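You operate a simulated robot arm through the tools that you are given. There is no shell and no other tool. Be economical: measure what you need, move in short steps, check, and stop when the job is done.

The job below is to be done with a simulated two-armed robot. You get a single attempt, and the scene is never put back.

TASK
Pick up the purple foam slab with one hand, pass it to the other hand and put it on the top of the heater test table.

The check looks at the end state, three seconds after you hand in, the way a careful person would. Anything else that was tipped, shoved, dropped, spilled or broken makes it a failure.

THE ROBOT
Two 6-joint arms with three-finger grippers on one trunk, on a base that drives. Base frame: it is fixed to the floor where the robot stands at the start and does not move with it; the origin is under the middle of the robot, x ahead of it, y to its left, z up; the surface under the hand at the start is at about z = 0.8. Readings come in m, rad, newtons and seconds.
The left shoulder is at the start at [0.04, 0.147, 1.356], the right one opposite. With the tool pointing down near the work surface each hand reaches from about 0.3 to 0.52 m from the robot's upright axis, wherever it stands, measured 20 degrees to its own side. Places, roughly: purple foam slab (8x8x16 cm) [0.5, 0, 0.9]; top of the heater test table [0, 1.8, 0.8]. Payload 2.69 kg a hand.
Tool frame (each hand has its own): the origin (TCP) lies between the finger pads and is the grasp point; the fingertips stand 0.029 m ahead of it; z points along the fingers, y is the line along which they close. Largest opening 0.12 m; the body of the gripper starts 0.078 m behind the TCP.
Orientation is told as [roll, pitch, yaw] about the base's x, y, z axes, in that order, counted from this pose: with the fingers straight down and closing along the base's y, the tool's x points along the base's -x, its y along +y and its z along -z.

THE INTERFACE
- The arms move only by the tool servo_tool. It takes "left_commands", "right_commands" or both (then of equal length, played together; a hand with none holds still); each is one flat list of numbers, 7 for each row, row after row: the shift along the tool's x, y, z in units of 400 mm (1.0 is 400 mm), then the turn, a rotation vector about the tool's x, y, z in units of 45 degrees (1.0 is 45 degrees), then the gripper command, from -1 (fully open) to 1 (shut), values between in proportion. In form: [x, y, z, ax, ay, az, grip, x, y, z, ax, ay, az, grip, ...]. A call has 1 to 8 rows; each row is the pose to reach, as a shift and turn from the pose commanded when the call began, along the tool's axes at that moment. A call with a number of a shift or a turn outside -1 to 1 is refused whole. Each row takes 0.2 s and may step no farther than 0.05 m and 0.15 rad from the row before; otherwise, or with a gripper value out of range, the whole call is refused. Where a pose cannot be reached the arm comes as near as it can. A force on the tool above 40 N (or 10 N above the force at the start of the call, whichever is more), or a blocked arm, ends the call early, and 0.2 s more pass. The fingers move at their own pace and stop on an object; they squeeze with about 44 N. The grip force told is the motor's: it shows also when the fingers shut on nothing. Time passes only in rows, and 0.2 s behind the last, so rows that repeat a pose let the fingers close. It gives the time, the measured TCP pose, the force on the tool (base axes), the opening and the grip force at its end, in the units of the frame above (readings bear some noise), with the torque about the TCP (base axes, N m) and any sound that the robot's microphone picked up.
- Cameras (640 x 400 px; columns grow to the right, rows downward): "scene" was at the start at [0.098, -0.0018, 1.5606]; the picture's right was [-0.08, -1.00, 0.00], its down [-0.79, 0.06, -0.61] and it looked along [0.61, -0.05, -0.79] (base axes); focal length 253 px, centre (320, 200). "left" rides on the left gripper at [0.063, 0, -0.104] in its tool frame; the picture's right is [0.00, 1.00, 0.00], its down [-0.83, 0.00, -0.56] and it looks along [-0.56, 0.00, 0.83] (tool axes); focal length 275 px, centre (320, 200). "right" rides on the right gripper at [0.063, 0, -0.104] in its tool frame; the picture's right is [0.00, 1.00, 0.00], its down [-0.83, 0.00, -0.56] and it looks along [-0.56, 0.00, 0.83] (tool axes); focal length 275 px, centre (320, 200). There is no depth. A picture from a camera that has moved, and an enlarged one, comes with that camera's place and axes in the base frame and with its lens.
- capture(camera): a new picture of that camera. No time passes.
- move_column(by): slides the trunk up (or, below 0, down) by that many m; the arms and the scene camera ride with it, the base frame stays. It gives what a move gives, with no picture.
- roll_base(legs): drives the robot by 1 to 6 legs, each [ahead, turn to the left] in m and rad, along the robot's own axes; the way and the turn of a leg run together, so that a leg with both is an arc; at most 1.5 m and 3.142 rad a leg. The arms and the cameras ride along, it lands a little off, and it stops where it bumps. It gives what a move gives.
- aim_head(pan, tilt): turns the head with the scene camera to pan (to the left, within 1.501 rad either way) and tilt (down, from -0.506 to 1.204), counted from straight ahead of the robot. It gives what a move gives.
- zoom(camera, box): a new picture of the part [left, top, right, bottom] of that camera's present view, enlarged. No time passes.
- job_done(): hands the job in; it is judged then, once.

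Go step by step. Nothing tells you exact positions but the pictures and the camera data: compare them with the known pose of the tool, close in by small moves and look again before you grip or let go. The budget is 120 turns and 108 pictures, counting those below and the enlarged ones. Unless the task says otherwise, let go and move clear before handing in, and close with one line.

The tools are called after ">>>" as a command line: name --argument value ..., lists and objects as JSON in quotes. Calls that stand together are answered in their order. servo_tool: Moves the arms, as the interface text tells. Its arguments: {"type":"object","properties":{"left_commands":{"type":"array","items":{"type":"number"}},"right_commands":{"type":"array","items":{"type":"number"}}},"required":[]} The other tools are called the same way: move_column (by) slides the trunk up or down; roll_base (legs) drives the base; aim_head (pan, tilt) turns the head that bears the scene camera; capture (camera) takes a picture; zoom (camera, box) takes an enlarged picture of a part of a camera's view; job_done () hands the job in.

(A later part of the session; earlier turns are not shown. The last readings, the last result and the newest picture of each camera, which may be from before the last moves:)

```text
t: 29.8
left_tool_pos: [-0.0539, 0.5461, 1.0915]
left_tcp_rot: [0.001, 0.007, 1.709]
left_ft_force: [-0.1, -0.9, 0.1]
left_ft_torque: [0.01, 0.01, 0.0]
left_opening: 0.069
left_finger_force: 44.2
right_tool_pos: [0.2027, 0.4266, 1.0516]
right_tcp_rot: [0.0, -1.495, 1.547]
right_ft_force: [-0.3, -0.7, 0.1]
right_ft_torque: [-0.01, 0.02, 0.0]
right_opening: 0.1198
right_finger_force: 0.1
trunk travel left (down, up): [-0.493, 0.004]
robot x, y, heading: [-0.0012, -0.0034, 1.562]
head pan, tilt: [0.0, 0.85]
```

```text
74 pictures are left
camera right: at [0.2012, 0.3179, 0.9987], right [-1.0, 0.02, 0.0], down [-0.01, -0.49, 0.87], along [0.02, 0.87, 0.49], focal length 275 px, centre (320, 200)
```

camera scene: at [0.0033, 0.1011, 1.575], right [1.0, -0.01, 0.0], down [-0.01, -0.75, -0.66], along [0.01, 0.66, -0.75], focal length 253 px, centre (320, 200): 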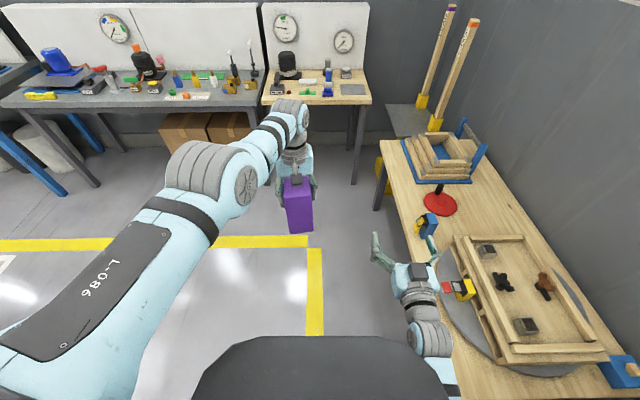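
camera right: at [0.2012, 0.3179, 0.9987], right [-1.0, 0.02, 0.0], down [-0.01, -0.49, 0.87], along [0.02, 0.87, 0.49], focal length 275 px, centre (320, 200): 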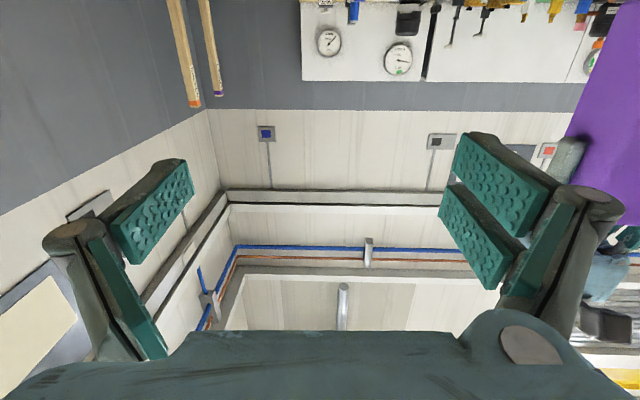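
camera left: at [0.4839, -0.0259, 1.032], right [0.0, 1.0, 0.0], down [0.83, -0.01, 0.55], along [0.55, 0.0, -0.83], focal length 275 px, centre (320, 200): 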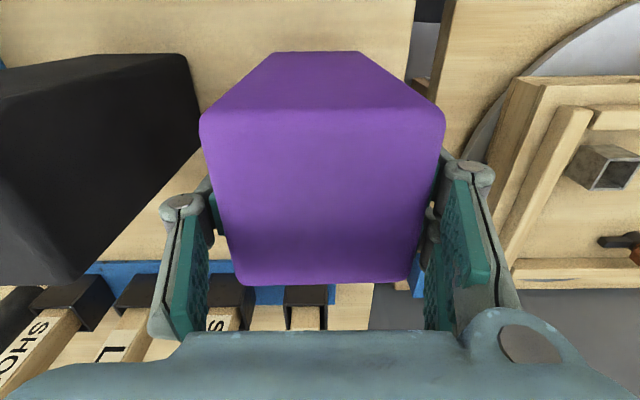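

The right hand is level and free. I shift it sideways to directly behind the slab's lower half, aligning its yaw and pitch.

>>> servo_tool --right_commands '[0.017, 0.1, -0.003, -0.034, -0.016, 0, -1, 0.033, 0.2, -0.006, -0.069, -0.032, 0, -1, 0.05, 0.3, -0.01, -0.103, -0.048, 0, -1, 0.067, 0.4, -0.013, -0.137, -0.065, 0, -1, 0.083, 0.5, -0.016, -0.172, -0.081, 0, -1, 0.1, 0.6, -0.02, -0.206, -0.097, 0, -1]'

>>> capture --camera "scene"

>>> capture --camera "right"

```text
t: 30.4
left_tool_pos: [-0.0528, 0.5476, 1.0917]
left_tcp_rot: [0.001, 0.006, 1.71]
left_ft_force: [0.3, -0.6, -1.5]
left_ft_torque: [0.04, 0.02, -0.02]
left_opening: 0.0692
left_finger_force: 44.1
right_tool_pos: [0.1627, 0.4237, 1.0277]
right_tcp_rot: [-1.273, -1.37, 2.946]
right_ft_force: [-0.2, 0.8, -0.7]
right_ft_torque: [-0.02, 0.01, 0.01]
right_opening: 0.1198
right_finger_force: 0.1
right hand out of reach, approached as far as the arm can: row 3
trunk travel left (down, up): [-0.493, 0.004]
robot x, y, heading: [0.0016, 0.001, 1.56]
head pan, tilt: [0.0, 0.85]
stopped in row 3 (right hand): the arm was blocked; the commanded pose is now the measured one
```

```text
73 pictures are left
camera scene: at [0.0044, 0.1023, 1.5753], right [1.0, -0.01, 0.0], down [-0.01, -0.75, -0.66], along [0.01, 0.66, -0.75], focal length 253 px, centre (320, 200)
```

scene: 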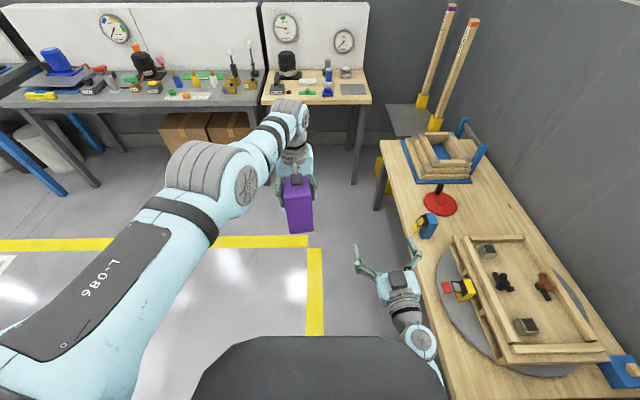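

```text
72 pictures are left
camera right: at [0.1852, 0.3188, 0.9736], right [-0.98, -0.1, -0.19], down [-0.11, -0.52, 0.85], along [-0.19, 0.85, 0.5], focal length 275 px, centre (320, 200)
```

right: 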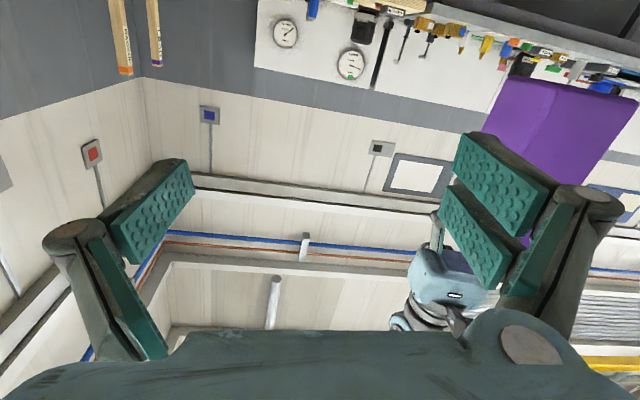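

The right arm got blocked folding so close to the trunk, with nothing touched around it. Instead I'll stage it further forward and lower, tilted about 30° down, then slide it under the slab and come up.

>>> servo_tool --right_commands '[0.046, 0.002, 0.08, -0.012, 0.118, 0.05, -1, 0.092, 0.004, 0.162, -0.024, 0.236, 0.1, -1, 0.137, 0.005, 0.242, -0.036, 0.354, 0.148, -1, 0.183, 0.007, 0.323, -0.048, 0.472, 0.198, -1, 0.229, 0.009, 0.404, -0.06, 0.59, 0.247, -1]'

>>> capture --camera "scene"

```text
t: 31.6
left_tool_pos: [-0.0541, 0.5493, 1.0896]
left_tcp_rot: [0.001, 0.007, 1.709]
left_ft_force: [-0.2, -0.6, -1.0]
left_ft_torque: [0.01, 0.02, -0.01]
left_opening: 0.0691
left_finger_force: 43.5
right_tool_pos: [0.1595, 0.5801, 0.9259]
right_tcp_rot: [0.015, -1.043, 1.651]
right_ft_force: [-0.1, -0.5, 0.9]
right_ft_torque: [0.0, 0.04, 0.0]
right_opening: 0.12
right_finger_force: 0.1
trunk travel left (down, up): [-0.493, 0.004]
robot x, y, heading: [0.0037, -0.0037, 1.561]
head pan, tilt: [0.0, 0.85]
```

```text
71 pictures are left
camera scene: at [0.0041, 0.1052, 1.5747], right [1.0, -0.01, 0.0], down [-0.01, -0.75, -0.66], along [0.01, 0.66, -0.75], focal length 253 px, centre (320, 200)
```

scene: 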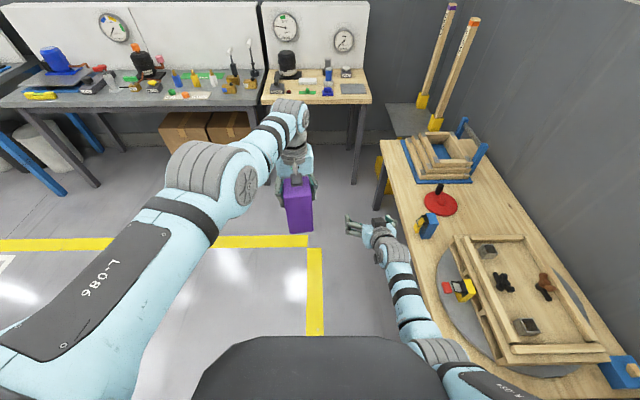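

The staging worked. Now I slide the right hand left, under the slab, at z ≈ 0.905, below its bottom at 0.965.

>>> servo_tool --right_commands '[0.05, 0.08, -0.01, -0.01, 0, -0.006, -1, 0.068, 0.17, -0.012, -0.02, 0, -0.012, -1, 0.068, 0.26, -0.012, -0.03, 0, -0.018, -1, 0.068, 0.35, -0.012, -0.04, 0, -0.024, -1, 0.068, 0.445, -0.012, -0.052, 0, -0.03, -1, 0.068, 0.538, -0.012, -0.064, 0, -0.037, -1]'

>>> capture --camera "scene"

>>> capture --camera "right"

```text
t: 32.7
left_tool_pos: [-0.0533, 0.5477, 1.0918]
left_tcp_rot: [0.001, 0.006, 1.708]
left_ft_force: [0.0, 0.2, 0.2]
left_ft_torque: [0.0, 0.02, 0.01]
left_opening: 0.0689
left_finger_force: 44.4
right_tool_pos: [0.1229, 0.5543, 0.8779]
right_tcp_rot: [-0.287, -0.998, 1.895]
right_ft_force: [0.2, 0.6, -0.6]
right_ft_torque: [-0.01, 0.0, 0.0]
right_opening: 0.1198
right_finger_force: 0.1
right hand out of reach, approached as far as the arm can: row 5
trunk travel left (down, up): [-0.493, 0.004]
robot x, y, heading: [-0.002, 0.0007, 1.557]
head pan, tilt: [0.0, 0.85]
stopped in row 5 (right hand): the arm was blocked; the commanded pose is now the measured one
```

```text
70 pictures are left
camera scene: at [0.0042, 0.1028, 1.5749], right [1.0, -0.01, 0.0], down [-0.01, -0.75, -0.66], along [0.01, 0.66, -0.75], focal length 253 px, centre (320, 200)
```

scene: 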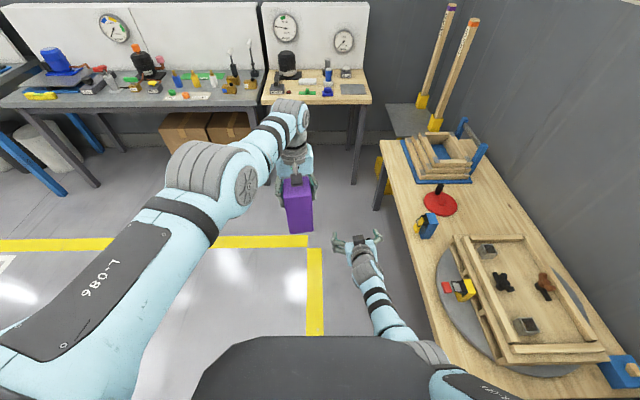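

```text
69 pictures are left
camera right: at [0.1333, 0.4334, 0.8799], right [-0.98, -0.08, -0.16], down [-0.15, -0.05, 0.99], along [-0.09, 1.0, 0.04], focal length 275 px, centre (320, 200)
```

right: 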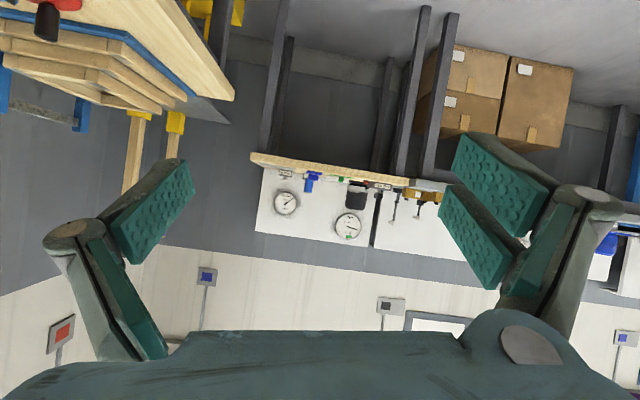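

The right upper arm gets stopped by the trunk when the hand crosses over low. I'll swap the roles: the right hand stays pointing down and high, and the left hand will tip the slab level toward it. First the right hand goes back to its own side, upright.

>>> servo_tool --right_commands '[-0.005, -0.035, -0.046, 0, 0.167, 0.04, -1, -0.01, -0.07, -0.092, 0, 0.333, 0.08, -1, -0.015, -0.106, -0.138, 0, 0.5, 0.12, -1, -0.02, -0.141, -0.184, 0, 0.667, 0.16, -1, -0.025, -0.177, -0.23, 0, 0.833, 0.2, -1, -0.03, -0.212, -0.275, 0, 1.0, 0.24, -1]'

>>> capture --camera "scene"

```text
t: 34.1
left_tool_pos: [-0.0525, 0.5484, 1.0904]
left_tcp_rot: [0.004, 0.006, 1.709]
left_ft_force: [-0.4, -0.1, -0.6]
left_ft_torque: [0.0, -0.02, 0.03]
left_opening: 0.069
left_finger_force: 43.5
right_tool_pos: [0.2016, 0.4731, 0.9594]
right_tcp_rot: [-0.044, -0.243, 1.514]
right_ft_force: [0.3, -0.4, 0.7]
right_ft_torque: [0.0, 0.02, -0.01]
right_opening: 0.1201
right_finger_force: 0.1
trunk travel left (down, up): [-0.493, 0.004]
robot x, y, heading: [-0.0011, 0.0025, 1.561]
head pan, tilt: [0.0, 0.85]
```

```text
68 pictures are left
camera scene: at [0.0048, 0.1032, 1.5749], right [1.0, -0.01, 0.0], down [-0.01, -0.75, -0.66], along [0.01, 0.66, -0.75], focal length 253 px, centre (320, 200)
```

scene: 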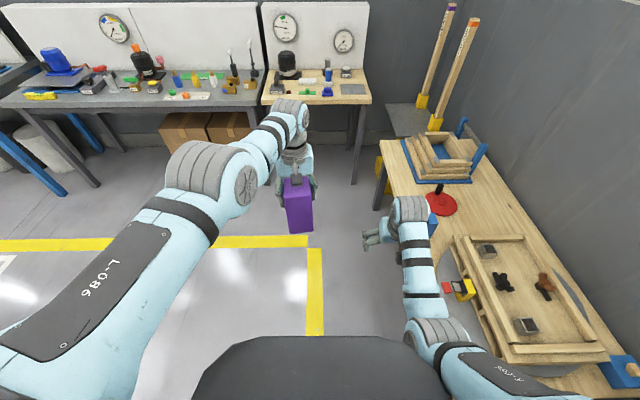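

The right hand is safe on its own side. Next I yaw the left hand inward before tipping the slab.

>>> servo_tool --left_commands '[-0.003, 0.02, 0.012, 0, 0, 0.16, 1, -0.006, 0.04, 0.025, 0, 0, 0.32, 1, -0.009, 0.06, 0.037, 0, 0, 0.48, 1, -0.012, 0.08, 0.05, 0, 0, 0.64, 1, -0.015, 0.1, 0.062, 0, 0, 0.8, 1, -0.018, 0.124, 0.075, 0, 0, 0.955, 1]'

```text
t: 35.5
left_tool_pos: [-0.1018, 0.5556, 1.0589]
left_tcp_rot: [-0.005, 0.007, 0.956]
left_ft_force: [-1.0, -0.1, 0.3]
left_ft_torque: [0.0, -0.02, -0.02]
left_opening: 0.069
left_finger_force: 43.7
left hand out of reach, approached as far as the arm can: row 3, 4, 5, 6
right_tool_pos: [0.2007, 0.4732, 0.9586]
right_tcp_rot: [-0.046, -0.243, 1.514]
right_ft_force: [0.8, 0.2, 0.1]
right_ft_torque: [0.0, -0.01, -0.02]
right_opening: 0.1198
right_finger_force: 0.0
trunk travel left (down, up): [-0.493, 0.004]
robot x, y, heading: [-0.0004, -0.0007, 1.556]
head pan, tilt: [0.0, 0.85]
```

>>> servo_tool --left_commands '[0.012, -0.008, 0.012, 0, -0.167, 0, 1, 0.024, -0.016, 0.025, 0, -0.333, 0, 1, 0.036, -0.025, 0.037, 0, -0.5, 0, 1, 0.048, -0.033, 0.05, 0, -0.667, 0, 1, 0.06, -0.042, 0.062, 0, -0.833, 0, 1, 0.072, -0.05, 0.075, 0, -1.0, 0, 1]'

>>> capture --camera "scene"

```text
t: 36.9
left_tool_pos: [-0.1035, 0.6462, 0.9707]
left_tcp_rot: [-0.004, -0.782, 0.961]
left_ft_force: [-0.4, -0.1, -1.1]
left_ft_torque: [0.02, -0.01, 0.01]
left_opening: 0.069
left_finger_force: 44.0
left hand out of reach, approached as far as the arm can: row 1, 2, 3, 4, 5, 6
right_tool_pos: [0.2005, 0.4736, 0.9597]
right_tcp_rot: [-0.045, -0.242, 1.512]
right_ft_force: [-0.3, -0.5, 0.4]
right_ft_torque: [-0.02, -0.04, -0.02]
right_opening: 0.12
right_finger_force: 0.1
trunk travel left (down, up): [-0.493, 0.004]
robot x, y, heading: [0.0035, 0.0028, 1.556]
head pan, tilt: [0.0, 0.85]
```

```text
67 pictures are left
camera scene: at [0.0029, 0.1029, 1.5749], right [1.0, -0.01, 0.0], down [-0.01, -0.75, -0.66], along [0.01, 0.66, -0.75], focal length 253 px, centre (320, 200)
```

scene: 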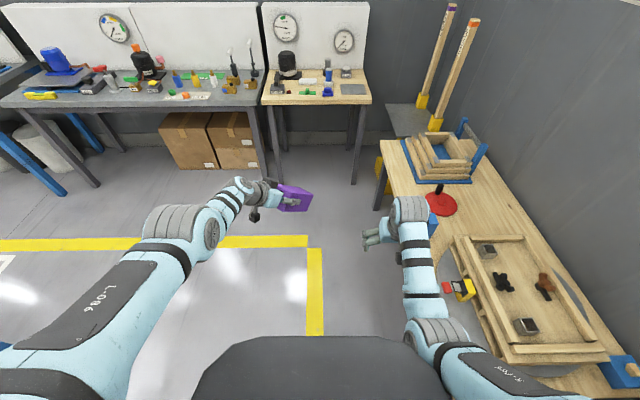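

The slab is tipped 45°. I bring the left hand back toward the robot and a little lower, where the arm has more room, and tip it further.

>>> servo_tool --left_commands '[0.058, -0.055, -0.03, 0, -0.107, 0, 1, 0.117, -0.111, -0.06, 0, -0.214, 0, 1, 0.175, -0.166, -0.09, 0, -0.321, 0, 1, 0.234, -0.222, -0.12, 0, -0.428, 0, 1, 0.292, -0.277, -0.15, 0, -0.535, 0, 1, 0.292, -0.277, -0.15, 0, -0.535, 0, 1]'

>>> capture --camera "scene"

```text
t: 38.3
left_tool_pos: [-0.0666, 0.5131, 0.8478]
left_tcp_rot: [-0.009, -1.202, 0.968]
left_ft_force: [-0.6, 0.0, -0.8]
left_ft_torque: [-0.03, 0.0, -0.03]
left_opening: 0.0689
left_finger_force: 44.1
left hand out of reach, approached as far as the arm can: row 1, 2, 3, 4, 5, 6
right_tool_pos: [0.2, 0.4732, 0.9591]
right_tcp_rot: [-0.045, -0.244, 1.514]
right_ft_force: [1.0, -0.5, 0.3]
right_ft_torque: [0.0, 0.0, 0.05]
right_opening: 0.1199
right_finger_force: 0.2
trunk travel left (down, up): [-0.493, 0.004]
robot x, y, heading: [-0.0016, 0.0014, 1.557]
head pan, tilt: [0.0, 0.85]
```

```text
66 pictures are left
camera scene: at [0.0024, 0.103, 1.5749], right [1.0, -0.01, 0.0], down [-0.01, -0.75, -0.66], along [0.01, 0.66, -0.75], focal length 253 px, centre (320, 200)
```

scene: 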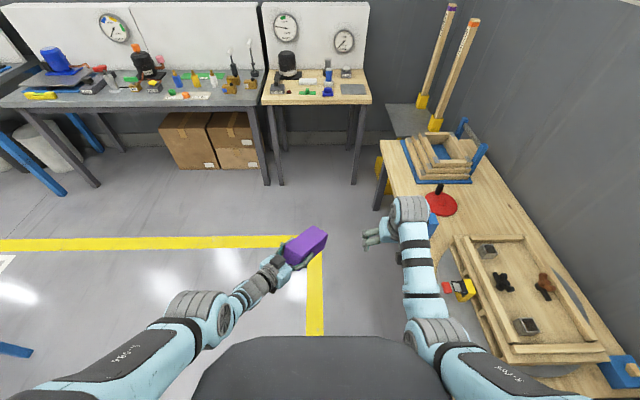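

The slab is now nearly level, pointing forward-right. I bring it closer and higher so the right hand can take it from above.

>>> servo_tool --left_commands '[-0.017, -0.061, -0.046, 0, 0, 0, 1, -0.035, -0.122, -0.092, 0, 0, 0, 1, -0.052, -0.182, -0.137, 0, 0, 0, 1, -0.069, -0.243, -0.183, 0, 0, 0, 1]'

>>> capture --camera "scene"

```text
t: 39.5
left_tool_pos: [-0.0365, 0.4648, 0.9405]
left_tcp_rot: [0.353, -1.26, 0.621]
left_ft_force: [-0.6, -0.5, -1.2]
left_ft_torque: [0.01, 0.03, -0.03]
left_opening: 0.0689
left_finger_force: 44.0
left hand out of reach, approached as far as the arm can: row 1
right_tool_pos: [0.2018, 0.4725, 0.9578]
right_tcp_rot: [-0.045, -0.245, 1.513]
right_ft_force: [0.0, -0.3, -0.4]
right_ft_torque: [0.02, -0.03, 0.0]
right_opening: 0.1202
right_finger_force: 0.1
trunk travel left (down, up): [-0.493, 0.004]
robot x, y, heading: [-0.0005, -0.0008, 1.557]
head pan, tilt: [0.0, 0.85]
stopped in row 4 (left hand): the arm was blocked; the commanded pose is now the measured one
```

```text
65 pictures are left
camera scene: at [0.0041, 0.1023, 1.5749], right [1.0, -0.01, 0.0], down [-0.01, -0.75, -0.66], along [0.01, 0.66, -0.75], focal length 253 px, centre (320, 200)
```

scene: 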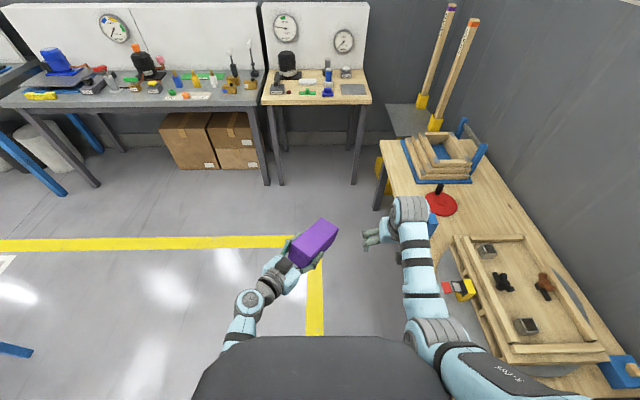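

The left arm stopped at its trunk limit but holds the slab nicely at (−0.04, 0.465, 0.94), pointing forward-right. Now I raise the right hand, yaw it to match the slab's direction and bring it near.

>>> servo_tool --right_commands '[-0.023, 0.04, -0.06, 0.033, 0, 0.133, -1, -0.046, 0.082, -0.11, 0.067, 0, 0.267, -1, -0.07, 0.122, -0.15, 0.1, 0, 0.4, -1, -0.093, 0.163, -0.18, 0.134, 0, 0.534, -1, -0.116, 0.204, -0.203, 0.167, 0, 0.667, -1]'

>>> capture --camera "scene"

>>> capture --camera "right"

```text
t: 40.7
left_tool_pos: [-0.036, 0.4649, 0.9398]
left_tcp_rot: [0.349, -1.258, 0.624]
left_ft_force: [-0.7, -0.3, -0.7]
left_ft_torque: [-0.04, 0.03, 0.02]
left_opening: 0.069
left_finger_force: 44.2
right_tool_pos: [0.134, 0.5063, 1.0437]
right_tcp_rot: [-0.06, -0.279, 0.956]
right_ft_force: [-0.1, 0.6, -0.2]
right_ft_torque: [0.01, -0.01, 0.0]
right_opening: 0.12
right_finger_force: 0.0
trunk travel left (down, up): [-0.493, 0.004]
robot x, y, heading: [-0.006, 0.0017, 1.558]
head pan, tilt: [0.0, 0.85]
```

```text
64 pictures are left
camera scene: at [0.0037, 0.1034, 1.5749], right [1.0, -0.01, 0.0], down [-0.01, -0.75, -0.66], along [0.01, 0.66, -0.75], focal length 253 px, centre (320, 200)
```

scene: 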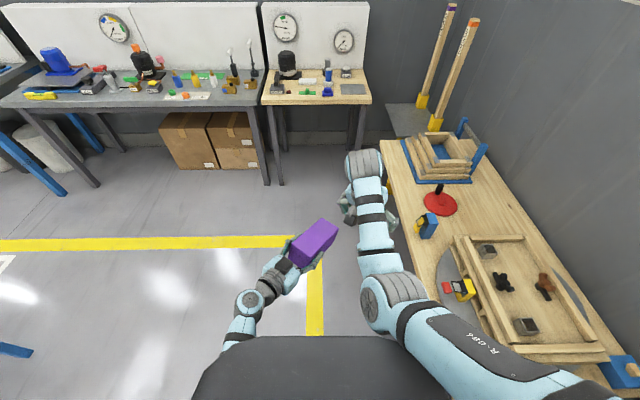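

```text
63 pictures are left
camera right: at [0.0789, 0.4383, 1.1274], right [-0.81, 0.59, -0.06], down [0.34, 0.55, 0.76], along [0.48, 0.6, -0.64], focal length 275 px, centre (320, 200)
```

right: 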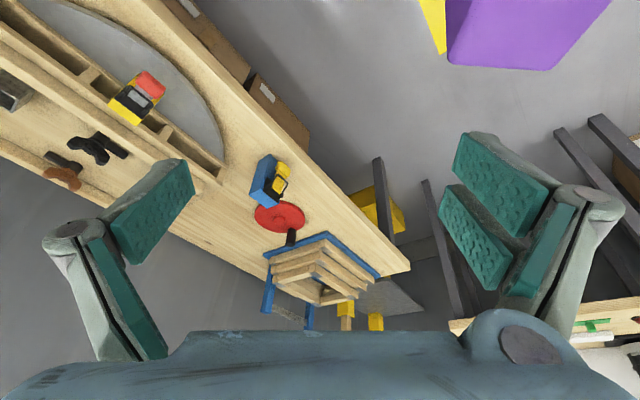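

The right hand follows well. I move it above the free end of the slab and match its small roll.

>>> servo_tool --right_commands '[0.04, 0.074, -0.023, -0.052, 0, 0, -1, 0.08, 0.148, -0.046, -0.105, 0, 0, -1, 0.122, 0.222, -0.069, -0.157, 0, 0, -1, 0.163, 0.296, -0.091, -0.21, 0, 0, -1]'

>>> capture --camera "scene"

>>> capture --camera "right"

```text
t: 41.7
left_tool_pos: [-0.0362, 0.4655, 0.9387]
left_tcp_rot: [0.347, -1.259, 0.627]
left_ft_force: [0.2, -1.3, 0.0]
left_ft_torque: [-0.02, 0.01, 0.01]
left_opening: 0.069
left_finger_force: 44.4
right_tool_pos: [0.0313, 0.5707, 1.0482]
right_tcp_rot: [0.127, -0.267, 0.973]
right_ft_force: [0.2, 0.5, -0.3]
right_ft_torque: [0.01, -0.04, 0.0]
right_opening: 0.12
right_finger_force: 0.1
right hand out of reach, approached as far as the arm can: row 1, 2, 3, 4
trunk travel left (down, up): [-0.493, 0.004]
robot x, y, heading: [-0.0021, 0.0011, 1.557]
head pan, tilt: [0.0, 0.85]
```

```text
62 pictures are left
camera scene: at [0.0031, 0.1034, 1.5749], right [1.0, -0.01, 0.0], down [-0.01, -0.75, -0.66], along [0.01, 0.66, -0.75], focal length 253 px, centre (320, 200)
```

scene: 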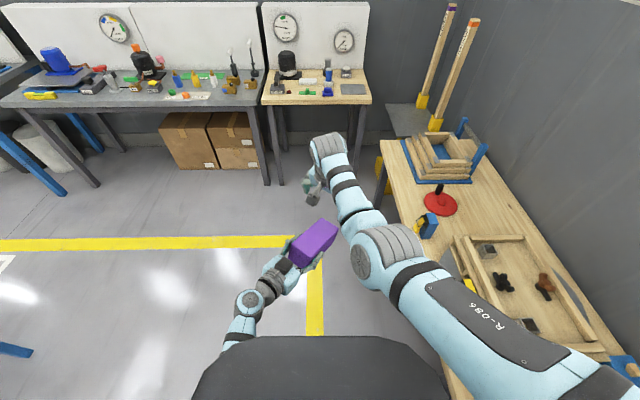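

```text
61 pictures are left
camera right: at [-0.007, 0.492, 1.1334], right [-0.84, 0.53, 0.12], down [0.42, 0.51, 0.75], along [0.34, 0.68, -0.65], focal length 275 px, centre (320, 200)
```

right: 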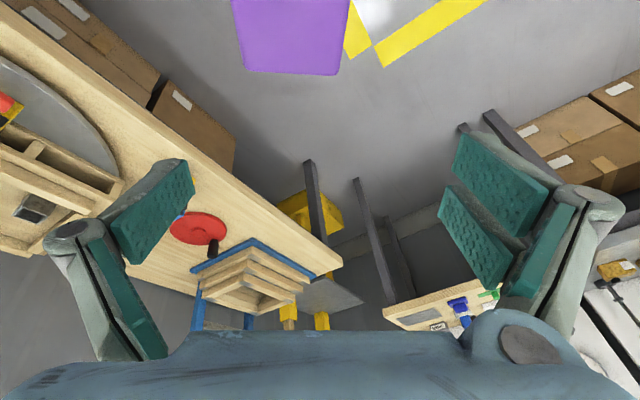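

The right hand sits laterally right over the slab's axis, a bit beyond its end. I go down half the way while drawing back along the slab, and look.

>>> servo_tool --right_commands '[0.036, -0.006, 0.043, 0, 0, 0, -1, 0.072, -0.012, 0.086, 0, 0, 0, -1, 0.108, -0.019, 0.129, 0, 0, 0, -1, 0.108, -0.019, 0.129, 0, 0, 0, -1]'

>>> capture --camera "right"

>>> capture --camera "scene"

```text
t: 42.7
left_tool_pos: [-0.0347, 0.4666, 0.94]
left_tcp_rot: [0.351, -1.255, 0.622]
left_ft_force: [-1.3, 0.2, -0.3]
left_ft_torque: [-0.03, 0.03, -0.02]
left_opening: 0.0691
left_finger_force: 44.1
right_tool_pos: [0.0368, 0.5581, 0.9836]
right_tcp_rot: [0.121, -0.275, 0.963]
right_ft_force: [-0.1, -0.1, -0.1]
right_ft_torque: [0.03, -0.02, -0.01]
right_opening: 0.1199
right_finger_force: 0.1
right hand out of reach, approached as far as the arm can: row 1, 2, 3, 4
trunk travel left (down, up): [-0.493, 0.004]
robot x, y, heading: [-0.0012, -0.0034, 1.556]
head pan, tilt: [0.0, 0.85]
```

```text
60 pictures are left
camera right: at [-0.003, 0.4793, 1.0672], right [-0.84, 0.54, 0.12], down [0.42, 0.5, 0.76], along [0.35, 0.68, -0.64], focal length 275 px, centre (320, 200)
```

right: 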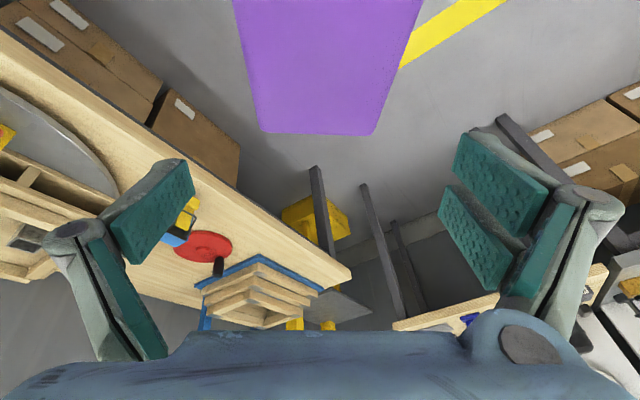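

```text
59 pictures are left
camera scene: at [0.0042, 0.1028, 1.5749], right [1.0, -0.01, 0.0], down [-0.01, -0.75, -0.66], along [0.01, 0.66, -0.75], focal length 253 px, centre (320, 200)
```

scene: 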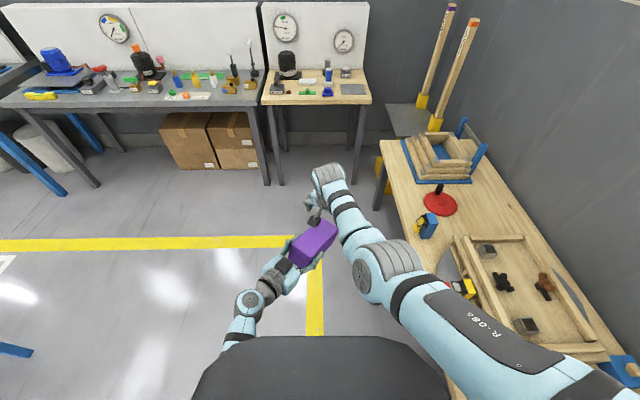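

Aligned in the wrist view, with the slab centred between the fingers. I continue down and back onto the slab.

>>> servo_tool --right_commands '[0.05, 0.004, 0.038, 0, 0, 0, -1, 0.105, 0.008, 0.075, 0, 0, 0, -1, 0.157, 0.011, 0.113, 0, 0, 0, -1, 0.157, 0.011, 0.113, 0, 0, 0, -1]'

>>> capture --camera "right"

>>> capture --camera "left"

```text
t: 43.7
left_tool_pos: [-0.0352, 0.4663, 0.9402]
left_tcp_rot: [0.351, -1.256, 0.622]
left_ft_force: [0.3, -0.6, -1.0]
left_ft_torque: [-0.03, -0.01, -0.01]
left_opening: 0.069
left_finger_force: 44.1
right_tool_pos: [0.0141, 0.5323, 0.9192]
right_tcp_rot: [0.127, -0.266, 0.972]
right_ft_force: [0.0, 0.0, 0.0]
right_ft_torque: [-0.01, 0.05, -0.03]
right_opening: 0.12
right_finger_force: 0.0
right hand out of reach, approached as far as the arm can: row 1, 2, 3, 4
trunk travel left (down, up): [-0.493, 0.004]
robot x, y, heading: [-0.0017, 0.0029, 1.557]
head pan, tilt: [0.0, 0.85]
```

```text
58 pictures are left
camera right: at [-0.0234, 0.4526, 1.0043], right [-0.84, 0.53, 0.12], down [0.43, 0.51, 0.75], along [0.33, 0.68, -0.65], focal length 275 px, centre (320, 200)
```

right: 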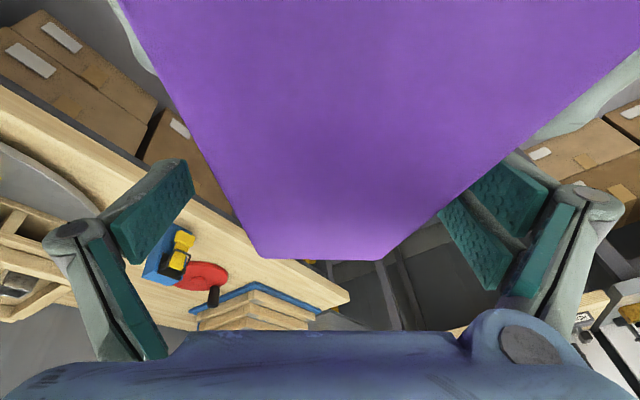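

```text
57 pictures are left
camera left: at [-0.1067, 0.3716, 0.9107], right [-0.81, 0.57, 0.11], down [-0.08, -0.3, 0.95], along [0.58, 0.76, 0.29], focal length 275 px, centre (320, 200)
```

left: 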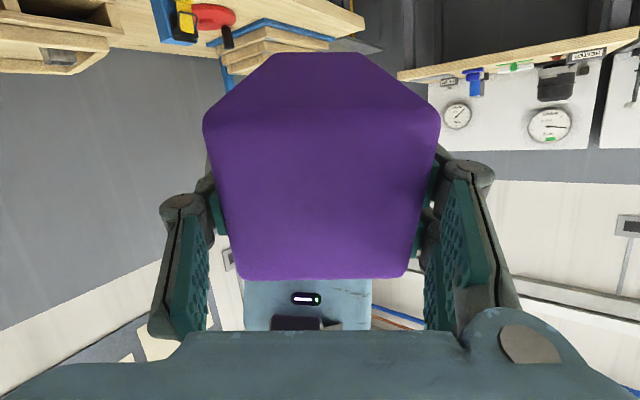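

The right fingers straddle the slab about 8 cm beyond the left grip, at mid height. I close the right hand.

>>> servo_tool --right_commands '[0, 0, 0, 0, 0, 0, 0, 0, 0, 0, 0, 0, 0, 1, 0, 0, 0, 0, 0, 0, 1, 0, 0, 0, 0, 0, 0, 1]'

>>> capture --camera "right"

```text
t: 44.7
left_tool_pos: [-0.0346, 0.4648, 0.9401]
left_tcp_rot: [0.342, -1.256, 0.626]
left_ft_force: [28.4, -11.8, -3.6]
left_ft_torque: [0.1, 0.04, -0.65]
left_opening: 0.0691
left_finger_force: 43.8
right_tool_pos: [0.0125, 0.5326, 0.9207]
right_tcp_rot: [0.133, -0.264, 0.97]
right_ft_force: [-28.7, 11.6, 3.2]
right_ft_torque: [-0.58, -0.39, -1.84]
right_opening: 0.0716
right_finger_force: 43.5
trunk travel left (down, up): [-0.493, 0.004]
robot x, y, heading: [-0.0005, -0.0015, 1.559]
head pan, tilt: [0.0, 0.85]
```

```text
56 pictures are left
camera right: at [-0.025, 0.4533, 1.0052], right [-0.84, 0.53, 0.13], down [0.43, 0.5, 0.75], along [0.33, 0.68, -0.65], focal length 275 px, centre (320, 200)
```

right: 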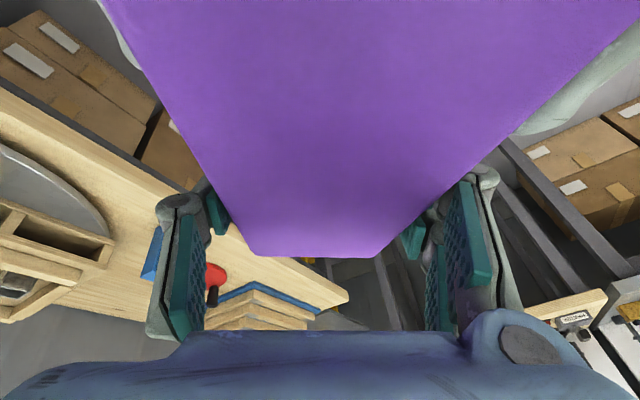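

Both hands hold the slab, with a small side load from a few mm of misalignment. I relieve that and then open the left hand.

>>> servo_tool --right_commands '[0, 0.012, 0, 0, 0, 0, 1, 0, 0.012, 0, 0, 0, 0, 1]'

>>> servo_tool --left_commands '[0, 0, 0, 0, 0, 0, 0.5, 0, 0, 0, 0, 0, 0, -0.5, 0, 0, 0, 0, 0, 0, -1, 0, 0, 0, 0, 0, 0, -1]'

>>> capture --camera "left"

>>> capture --camera "scene"

```text
t: 45.3
left_tool_pos: [-0.0351, 0.4649, 0.9391]
left_tcp_rot: [0.339, -1.256, 0.628]
left_ft_force: [34.8, -8.2, -15.0]
left_ft_torque: [-0.13, -0.11, -0.49]
left_opening: 0.0691
left_finger_force: 43.9
right_tool_pos: [0.0133, 0.5325, 0.9204]
right_tcp_rot: [0.131, -0.264, 0.973]
right_ft_force: [-34.3, 8.1, 13.8]
right_ft_torque: [-0.94, 0.11, -2.26]
right_opening: 0.0712
right_finger_force: 43.5
right hand out of reach, approached as far as the arm can: row 1, 2
trunk travel left (down, up): [-0.493, 0.004]
robot x, y, heading: [-0.0027, 0.0025, 1.558]
head pan, tilt: [0.0, 0.85]
```

```text
t: 46.3
left_tool_pos: [-0.036, 0.4653, 0.9408]
left_tcp_rot: [0.351, -1.258, 0.624]
left_ft_force: [0.5, -0.2, -0.6]
left_ft_torque: [-0.02, 0.03, -0.04]
left_opening: 0.1199
left_finger_force: 0.1
right_tool_pos: [0.0145, 0.5323, 0.9192]
right_tcp_rot: [0.126, -0.263, 0.972]
right_ft_force: [0.1, 0.0, -0.3]
right_ft_torque: [0.06, 0.01, -0.05]
right_opening: 0.0706
right_finger_force: 44.5
trunk travel left (down, up): [-0.493, 0.004]
robot x, y, heading: [0.0015, 0.0001, 1.563]
head pan, tilt: [0.0, 0.85]
```

```text
55 pictures are left
camera left: at [-0.1072, 0.3717, 0.9108], right [-0.81, 0.57, 0.11], down [-0.08, -0.3, 0.95], along [0.58, 0.76, 0.29], focal length 275 px, centre (320, 200)
```

left: 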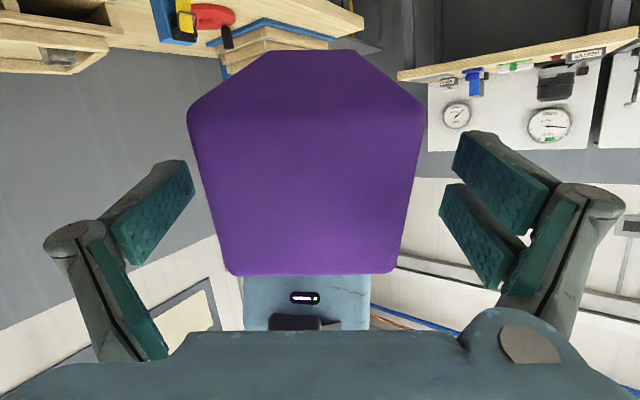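

```text
54 pictures are left
camera scene: at [0.004, 0.1028, 1.5749], right [1.0, -0.01, 0.0], down [-0.01, -0.75, -0.66], along [0.01, 0.66, -0.75], focal length 253 px, centre (320, 200)
```

scene: 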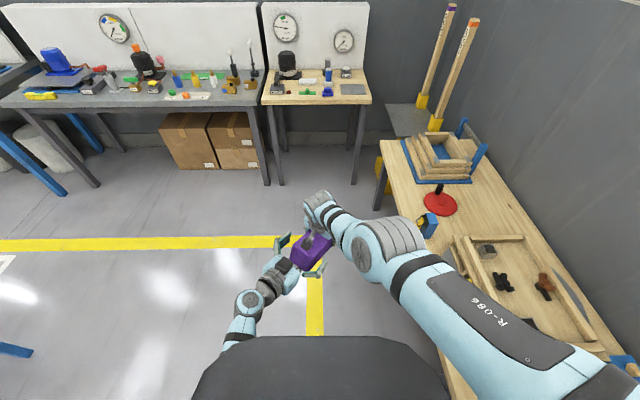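

The right hand alone holds the slab. I withdraw the left hand downward and away from it.

>>> servo_tool --left_commands '[0.08, 0, -0.02, 0, 0, 0, -1, 0.17, 0, -0.03, 0, 0, 0, -1, 0.26, 0, -0.04, 0, 0, 0, -1, 0.3, 0.09, -0.05, 0, 0, 0, -1, 0.3, 0.2, -0.05, 0, 0, 0, -1, 0.3, 0.32, -0.05, 0, 0, 0, -1]'

>>> capture --camera "scene"

```text
t: 47.7
left_tool_pos: [-0.1705, 0.4941, 0.8487]
left_tcp_rot: [0.341, -1.257, 0.633]
left_ft_force: [0.5, 0.8, 0.4]
left_ft_torque: [-0.02, -0.01, 0.01]
left_opening: 0.12
left_finger_force: 0.2
left hand out of reach, approached as far as the arm can: row 6
right_tool_pos: [0.0145, 0.5326, 0.9187]
right_tcp_rot: [0.126, -0.265, 0.972]
right_ft_force: [0.2, 0.5, -0.4]
right_ft_torque: [0.01, 0.03, 0.01]
right_opening: 0.0699
right_finger_force: 44.1
trunk travel left (down, up): [-0.493, 0.004]
robot x, y, heading: [-0.0038, 0.0016, 1.561]
head pan, tilt: [0.0, 0.85]
```

```text
53 pictures are left
camera scene: at [0.0033, 0.1042, 1.5748], right [1.0, -0.01, 0.0], down [-0.01, -0.75, -0.66], along [0.01, 0.66, -0.75], focal length 253 px, centre (320, 200)
```

scene: 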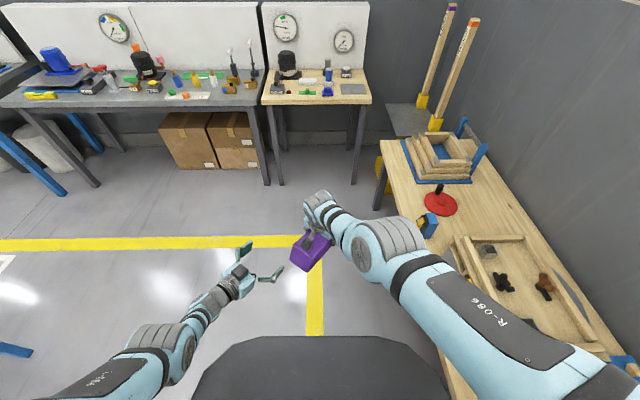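

The handover is done, so next comes posture for the drive. The left hand goes up and out to its side, and the right hand raises the slab and turns it level, pointing forward.

>>> servo_tool --left_commands '[-0.077, 0.035, -0.059, -0.091, 0.01, -0.027, -1, -0.153, 0.07, -0.118, -0.182, 0.02, -0.055, -1, -0.23, 0.105, -0.177, -0.273, 0.03, -0.082, -1, -0.306, 0.14, -0.236, -0.364, 0.04, -0.11, -1, -0.383, 0.176, -0.295, -0.454, 0.05, -0.137, -1, -0.459, 0.211, -0.354, -0.545, 0.06, -0.164, -1, -0.536, 0.246, -0.413, -0.636, 0.07, -0.192, -1, -0.6125, 0.281, -0.4725, -0.727, 0.081, -0.219, -1]' --right_commands '[-0.016, -0.025, -0.031, -0.005, -0.034, -0.092, 1, -0.031, -0.05, -0.062, -0.01, -0.068, -0.183, 1, -0.047, -0.075, -0.094, -0.015, -0.101, -0.275, 1, -0.062, -0.1, -0.125, -0.02, -0.135, -0.367, 1, -0.078, -0.125, -0.156, -0.025, -0.169, -0.458, 1, -0.094, -0.15, -0.187, -0.03, -0.203, -0.55, 1, -0.109, -0.175, -0.219, -0.035, -0.236, -0.641, 1, -0.125, -0.2, -0.25, -0.04, -0.27, -0.733, 1]'

>>> capture --camera "scene"

>>> capture --camera "right"

```text
t: 49.5
left_tool_pos: [-0.3035, 0.4474, 1.1472]
left_tcp_rot: [0.349, -1.256, 1.226]
left_ft_force: [-0.9, -0.3, -0.1]
left_ft_torque: [-0.01, 0.0, -0.04]
left_opening: 0.1197
left_finger_force: 0.2
right_tool_pos: [0.0648, 0.6096, 0.9721]
right_tcp_rot: [-0.082, -0.499, 1.59]
right_ft_force: [0.3, -1.4, 0.1]
right_ft_torque: [0.02, 0.0, 0.03]
right_opening: 0.0696
right_finger_force: 43.8
right hand out of reach, approached as far as the arm can: row 1, 2, 3, 4, 5, 6, 7, 8
trunk travel left (down, up): [-0.493, 0.004]
robot x, y, heading: [0.0013, 0.0001, 1.557]
head pan, tilt: [0.0, 0.85]
```

```text
52 pictures are left
camera scene: at [0.0038, 0.1028, 1.5749], right [1.0, -0.01, 0.0], down [-0.01, -0.75, -0.66], along [0.01, 0.66, -0.75], focal length 253 px, centre (320, 200)
```

scene: 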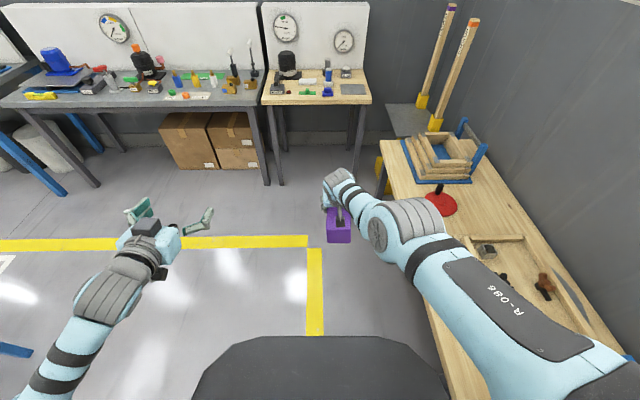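

```text
51 pictures are left
camera right: at [0.06, 0.5054, 1.0353], right [-1.0, 0.02, -0.07], down [-0.06, 0.46, 0.88], along [0.05, 0.89, -0.46], focal length 275 px, centre (320, 200)
```

right: 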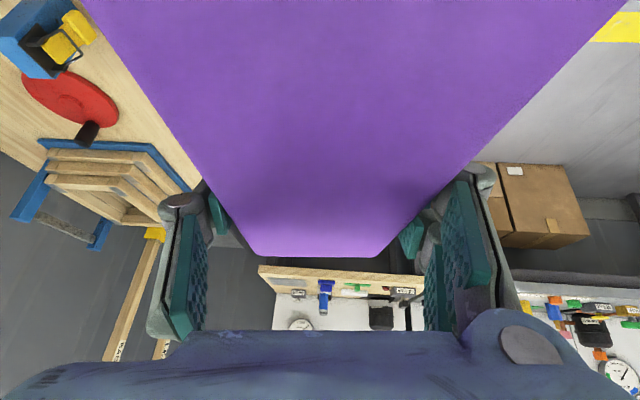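

I hold the slab level, pointing forward, with its bottom at about z 0.92, and the left hand is parked high. I drive ahead 0.8 m and look closely at the heater table.

>>> roll_base --legs '[[0.8, 0.0]]'

>>> aim_head --pan -0.15 --tilt 0.75

>>> capture --camera "scene"

```text
t: 53.8
left_tool_pos: [-0.2896, 1.248, 1.1474]
left_tcp_rot: [0.348, -1.256, 1.221]
left_ft_force: [0.2, -0.2, 0.1]
left_ft_torque: [0.03, 0.0, -0.02]
left_opening: 0.1203
left_finger_force: 0.1
right_tool_pos: [0.0783, 1.4081, 0.9739]
right_tcp_rot: [-0.08, -0.499, 1.585]
right_ft_force: [-0.8, 0.3, -0.4]
right_ft_torque: [0.04, 0.01, 0.02]
right_opening: 0.0691
right_finger_force: 43.7
trunk travel left (down, up): [-0.493, 0.004]
robot x, y, heading: [0.0106, 0.7986, 1.559]
head pan, tilt: [0.0, 0.85]
```

```text
t: 54.5
left_tool_pos: [-0.2907, 1.2478, 1.1479]
left_tcp_rot: [0.35, -1.256, 1.222]
left_ft_force: [0.5, 0.1, 0.8]
left_ft_torque: [0.04, -0.05, 0.01]
left_opening: 0.1203
left_finger_force: 0.0
right_tool_pos: [0.0787, 1.4092, 0.9734]
right_tcp_rot: [-0.082, -0.497, 1.586]
right_ft_force: [-0.1, 0.8, 0.1]
right_ft_torque: [0.0, -0.02, 0.01]
right_opening: 0.069
right_finger_force: 43.9
trunk travel left (down, up): [-0.493, 0.004]
robot x, y, heading: [0.0131, 0.7995, 1.556]
head pan, tilt: [-0.15, 0.75]
```

```text
50 pictures are left
camera scene: at [0.0275, 0.9057, 1.5829], right [0.99, -0.16, 0.0], down [-0.11, -0.67, -0.73], along [0.12, 0.72, -0.68], focal length 253 px, centre (320, 200)
```

scene: 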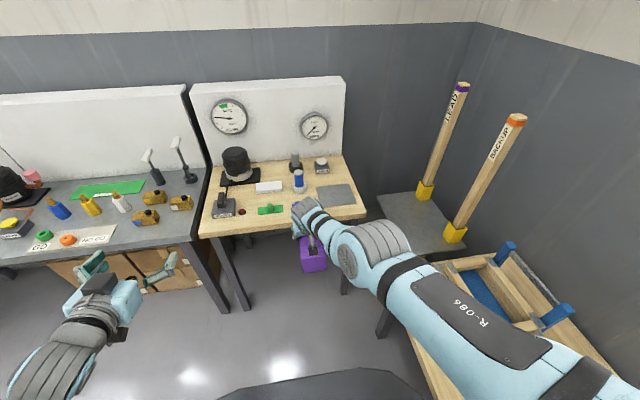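

>>> zoom --camera "scene" --box '[185, 130, 375, 250]'

```text
3.33 times, centred on (280, 190) of scene
camera zoom: at [0.0275, 0.9057, 1.5829], right [0.99, -0.16, 0.0], down [-0.11, -0.67, -0.73], along [0.12, 0.72, -0.68], focal length 843 px, centre (453, 233)
```

zoom: 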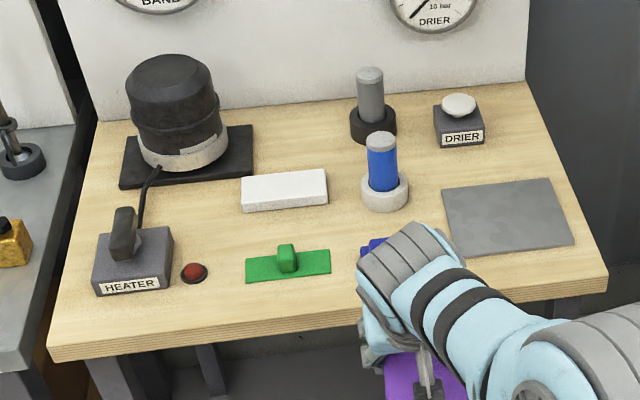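

The grey plate at x 0.17–0.325, y 1.69–1.83 is the free spot. I first carry the slab over to the right hand's own side, so that driving up brings it in over the plate.

>>> servo_tool --right_commands '[0.0425, -0.092, -0.033, -0.02, -0.011, 0, 1, 0.085, -0.184, -0.065, -0.04, -0.022, 0, 1, 0.1275, -0.276, -0.0975, -0.06, -0.034, 0, 1, 0.17, -0.368, -0.13, -0.08, -0.045, 0, 1, 0.2125, -0.46, -0.1625, -0.1, -0.056, 0, 1]'

>>> capture --camera "scene"

```text
t: 55.7
left_tool_pos: [-0.2892, 1.2486, 1.147]
left_tcp_rot: [0.355, -1.255, 1.217]
left_ft_force: [0.1, 0.2, -0.2]
left_ft_torque: [-0.02, -0.01, -0.02]
left_opening: 0.12
left_finger_force: 0.0
right_tool_pos: [0.2694, 1.4275, 0.9432]
right_tcp_rot: [-0.002, -0.541, 1.585]
right_ft_force: [0.6, 0.3, -0.8]
right_ft_torque: [0.01, 0.05, 0.03]
right_opening: 0.0692
right_finger_force: 44.0
right hand out of reach, approached as far as the arm can: row 1, 2, 3, 4, 5
trunk travel left (down, up): [-0.493, 0.004]
robot x, y, heading: [0.0095, 0.8004, 1.558]
head pan, tilt: [-0.15, 0.75]
```

```text
48 pictures are left
camera scene: at [0.0304, 0.906, 1.5829], right [0.99, -0.16, 0.0], down [-0.11, -0.67, -0.73], along [0.12, 0.72, -0.68], focal length 253 px, centre (320, 200)
```

scene: 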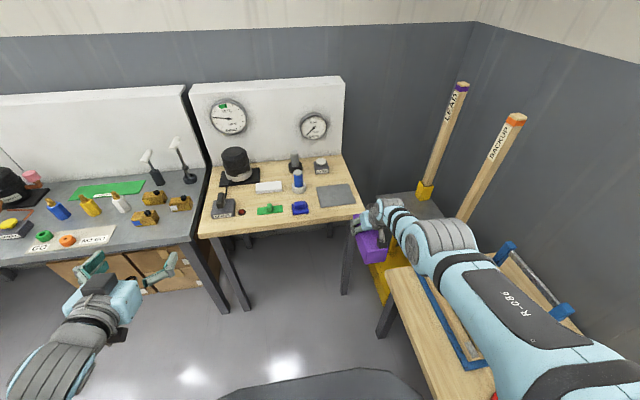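

The slab hangs in front of the plate at x 0.27. I drive up in two short parts, checking on the way.

>>> roll_base --legs '[[0.25, 0.0]]'

>>> capture --camera "scene"

>>> capture --camera "right"

```text
t: 57.5
left_tool_pos: [-0.2883, 1.4895, 1.1491]
left_tcp_rot: [0.353, -1.261, 1.22]
left_ft_force: [-0.4, 0.2, 0.3]
left_ft_torque: [0.02, 0.01, 0.02]
left_opening: 0.12
left_finger_force: 0.0
right_tool_pos: [0.2703, 1.6694, 0.9452]
right_tcp_rot: [-0.003, -0.544, 1.59]
right_ft_force: [0.5, -0.1, -0.7]
right_ft_torque: [0.06, 0.0, -0.03]
right_opening: 0.0689
right_finger_force: 43.8
trunk travel left (down, up): [-0.493, 0.004]
robot x, y, heading: [0.0159, 1.046, 1.565]
head pan, tilt: [-0.15, 0.75]
```

```text
47 pictures are left
camera scene: at [0.0306, 1.1453, 1.5833], right [0.99, -0.16, 0.0], down [-0.11, -0.67, -0.73], along [0.12, 0.72, -0.68], focal length 253 px, centre (320, 200)
```

scene: 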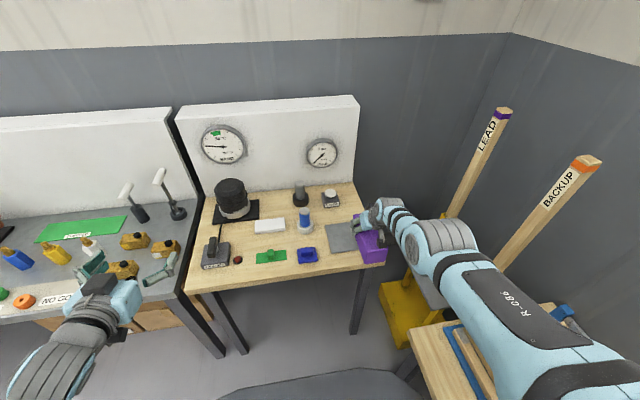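

```text
46 pictures are left
camera right: at [0.2721, 1.5623, 1.0034], right [-1.0, -0.02, -0.01], down [-0.01, 0.42, 0.91], along [-0.02, 0.91, -0.42], focal length 275 px, centre (320, 200)
```

right: 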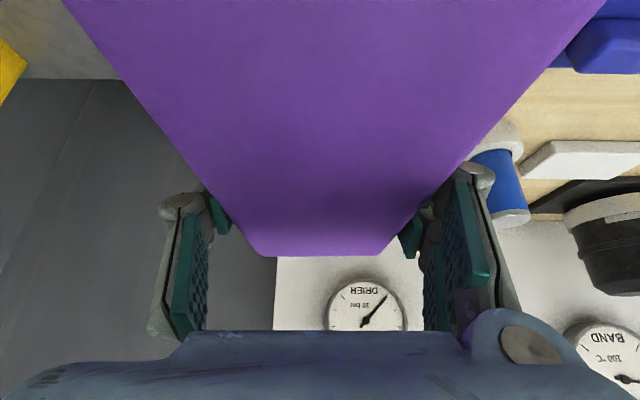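

Position confirmed; the slab is over the table's right front. I drive another 0.14 m.

>>> roll_base --legs '[[0.14, 0.0]]'

>>> capture --camera "scene"

```text
t: 58.8
left_tool_pos: [-0.2873, 1.6282, 1.1476]
left_tcp_rot: [0.353, -1.26, 1.221]
left_ft_force: [0.5, -0.9, -0.1]
left_ft_torque: [-0.03, 0.01, 0.02]
left_opening: 0.1199
left_finger_force: 0.1
right_tool_pos: [0.2715, 1.8097, 0.9452]
right_tcp_rot: [-0.004, -0.543, 1.59]
right_ft_force: [-0.7, -0.3, 0.1]
right_ft_torque: [0.03, 0.03, 0.0]
right_opening: 0.0688
right_finger_force: 44.0
trunk travel left (down, up): [-0.493, 0.004]
robot x, y, heading: [0.0175, 1.1869, 1.561]
head pan, tilt: [-0.15, 0.75]
```

```text
45 pictures are left
camera scene: at [0.0322, 1.2855, 1.5834], right [0.99, -0.16, 0.0], down [-0.11, -0.67, -0.73], along [0.12, 0.72, -0.68], focal length 253 px, centre (320, 200)
```

scene: 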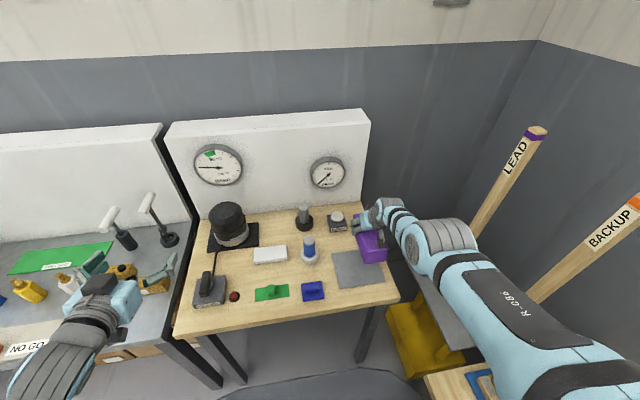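

The slab is above the plate. I lower it straight down with the trunk, first by 6 cm, then look from the side.

>>> move_column --by -0.06

>>> zoom --camera "scene" --box '[290, 180, 450, 320]'

>>> capture --camera "left"

```text
t: 59.8
left_tool_pos: [-0.287, 1.6338, 1.0867]
left_tcp_rot: [0.347, -1.255, 1.227]
left_ft_force: [0.4, -0.8, 0.1]
left_ft_torque: [0.01, 0.02, 0.0]
left_opening: 0.12
left_finger_force: 0.0
right_tool_pos: [0.27, 1.815, 0.8828]
right_tcp_rot: [-0.004, -0.539, 1.589]
right_ft_force: [-0.2, -0.3, -0.6]
right_ft_torque: [0.0, -0.02, 0.02]
right_opening: 0.0693
right_finger_force: 43.3
trunk travel left (down, up): [-0.433, 0.064]
robot x, y, heading: [0.0176, 1.1891, 1.562]
head pan, tilt: [-0.15, 0.75]
```

```text
2.86 times, centred on (370, 250) of scene
camera zoom: at [0.0324, 1.2924, 1.5232], right [0.99, -0.16, 0.0], down [-0.11, -0.67, -0.73], along [0.12, 0.72, -0.68], focal length 723 px, centre (177, 57)
```

zoom: 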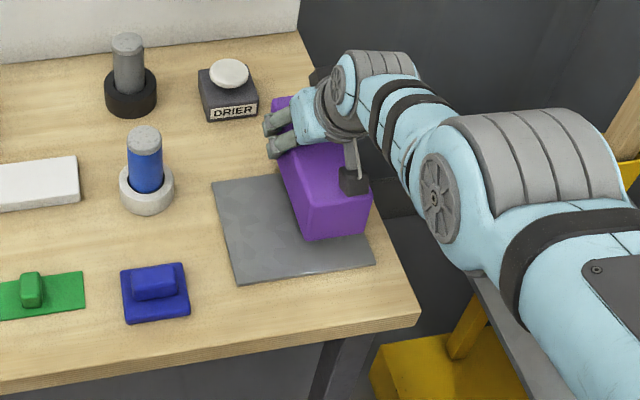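

```text
43 pictures are left
camera left: at [-0.2923, 1.5161, 1.0576], right [-0.99, 0.01, 0.11], down [0.1, -0.29, 0.95], along [0.04, 0.96, 0.29], focal length 275 px, centre (320, 200)
```

left: 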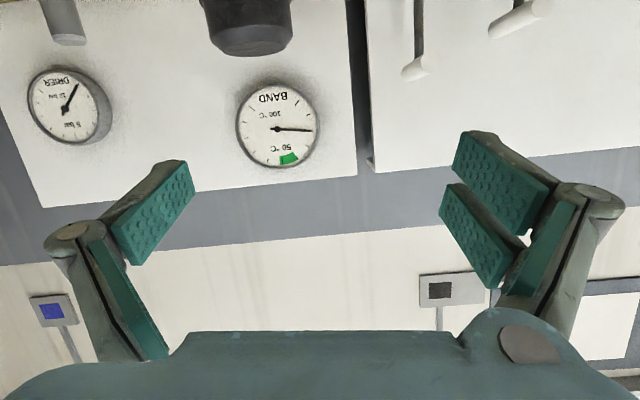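

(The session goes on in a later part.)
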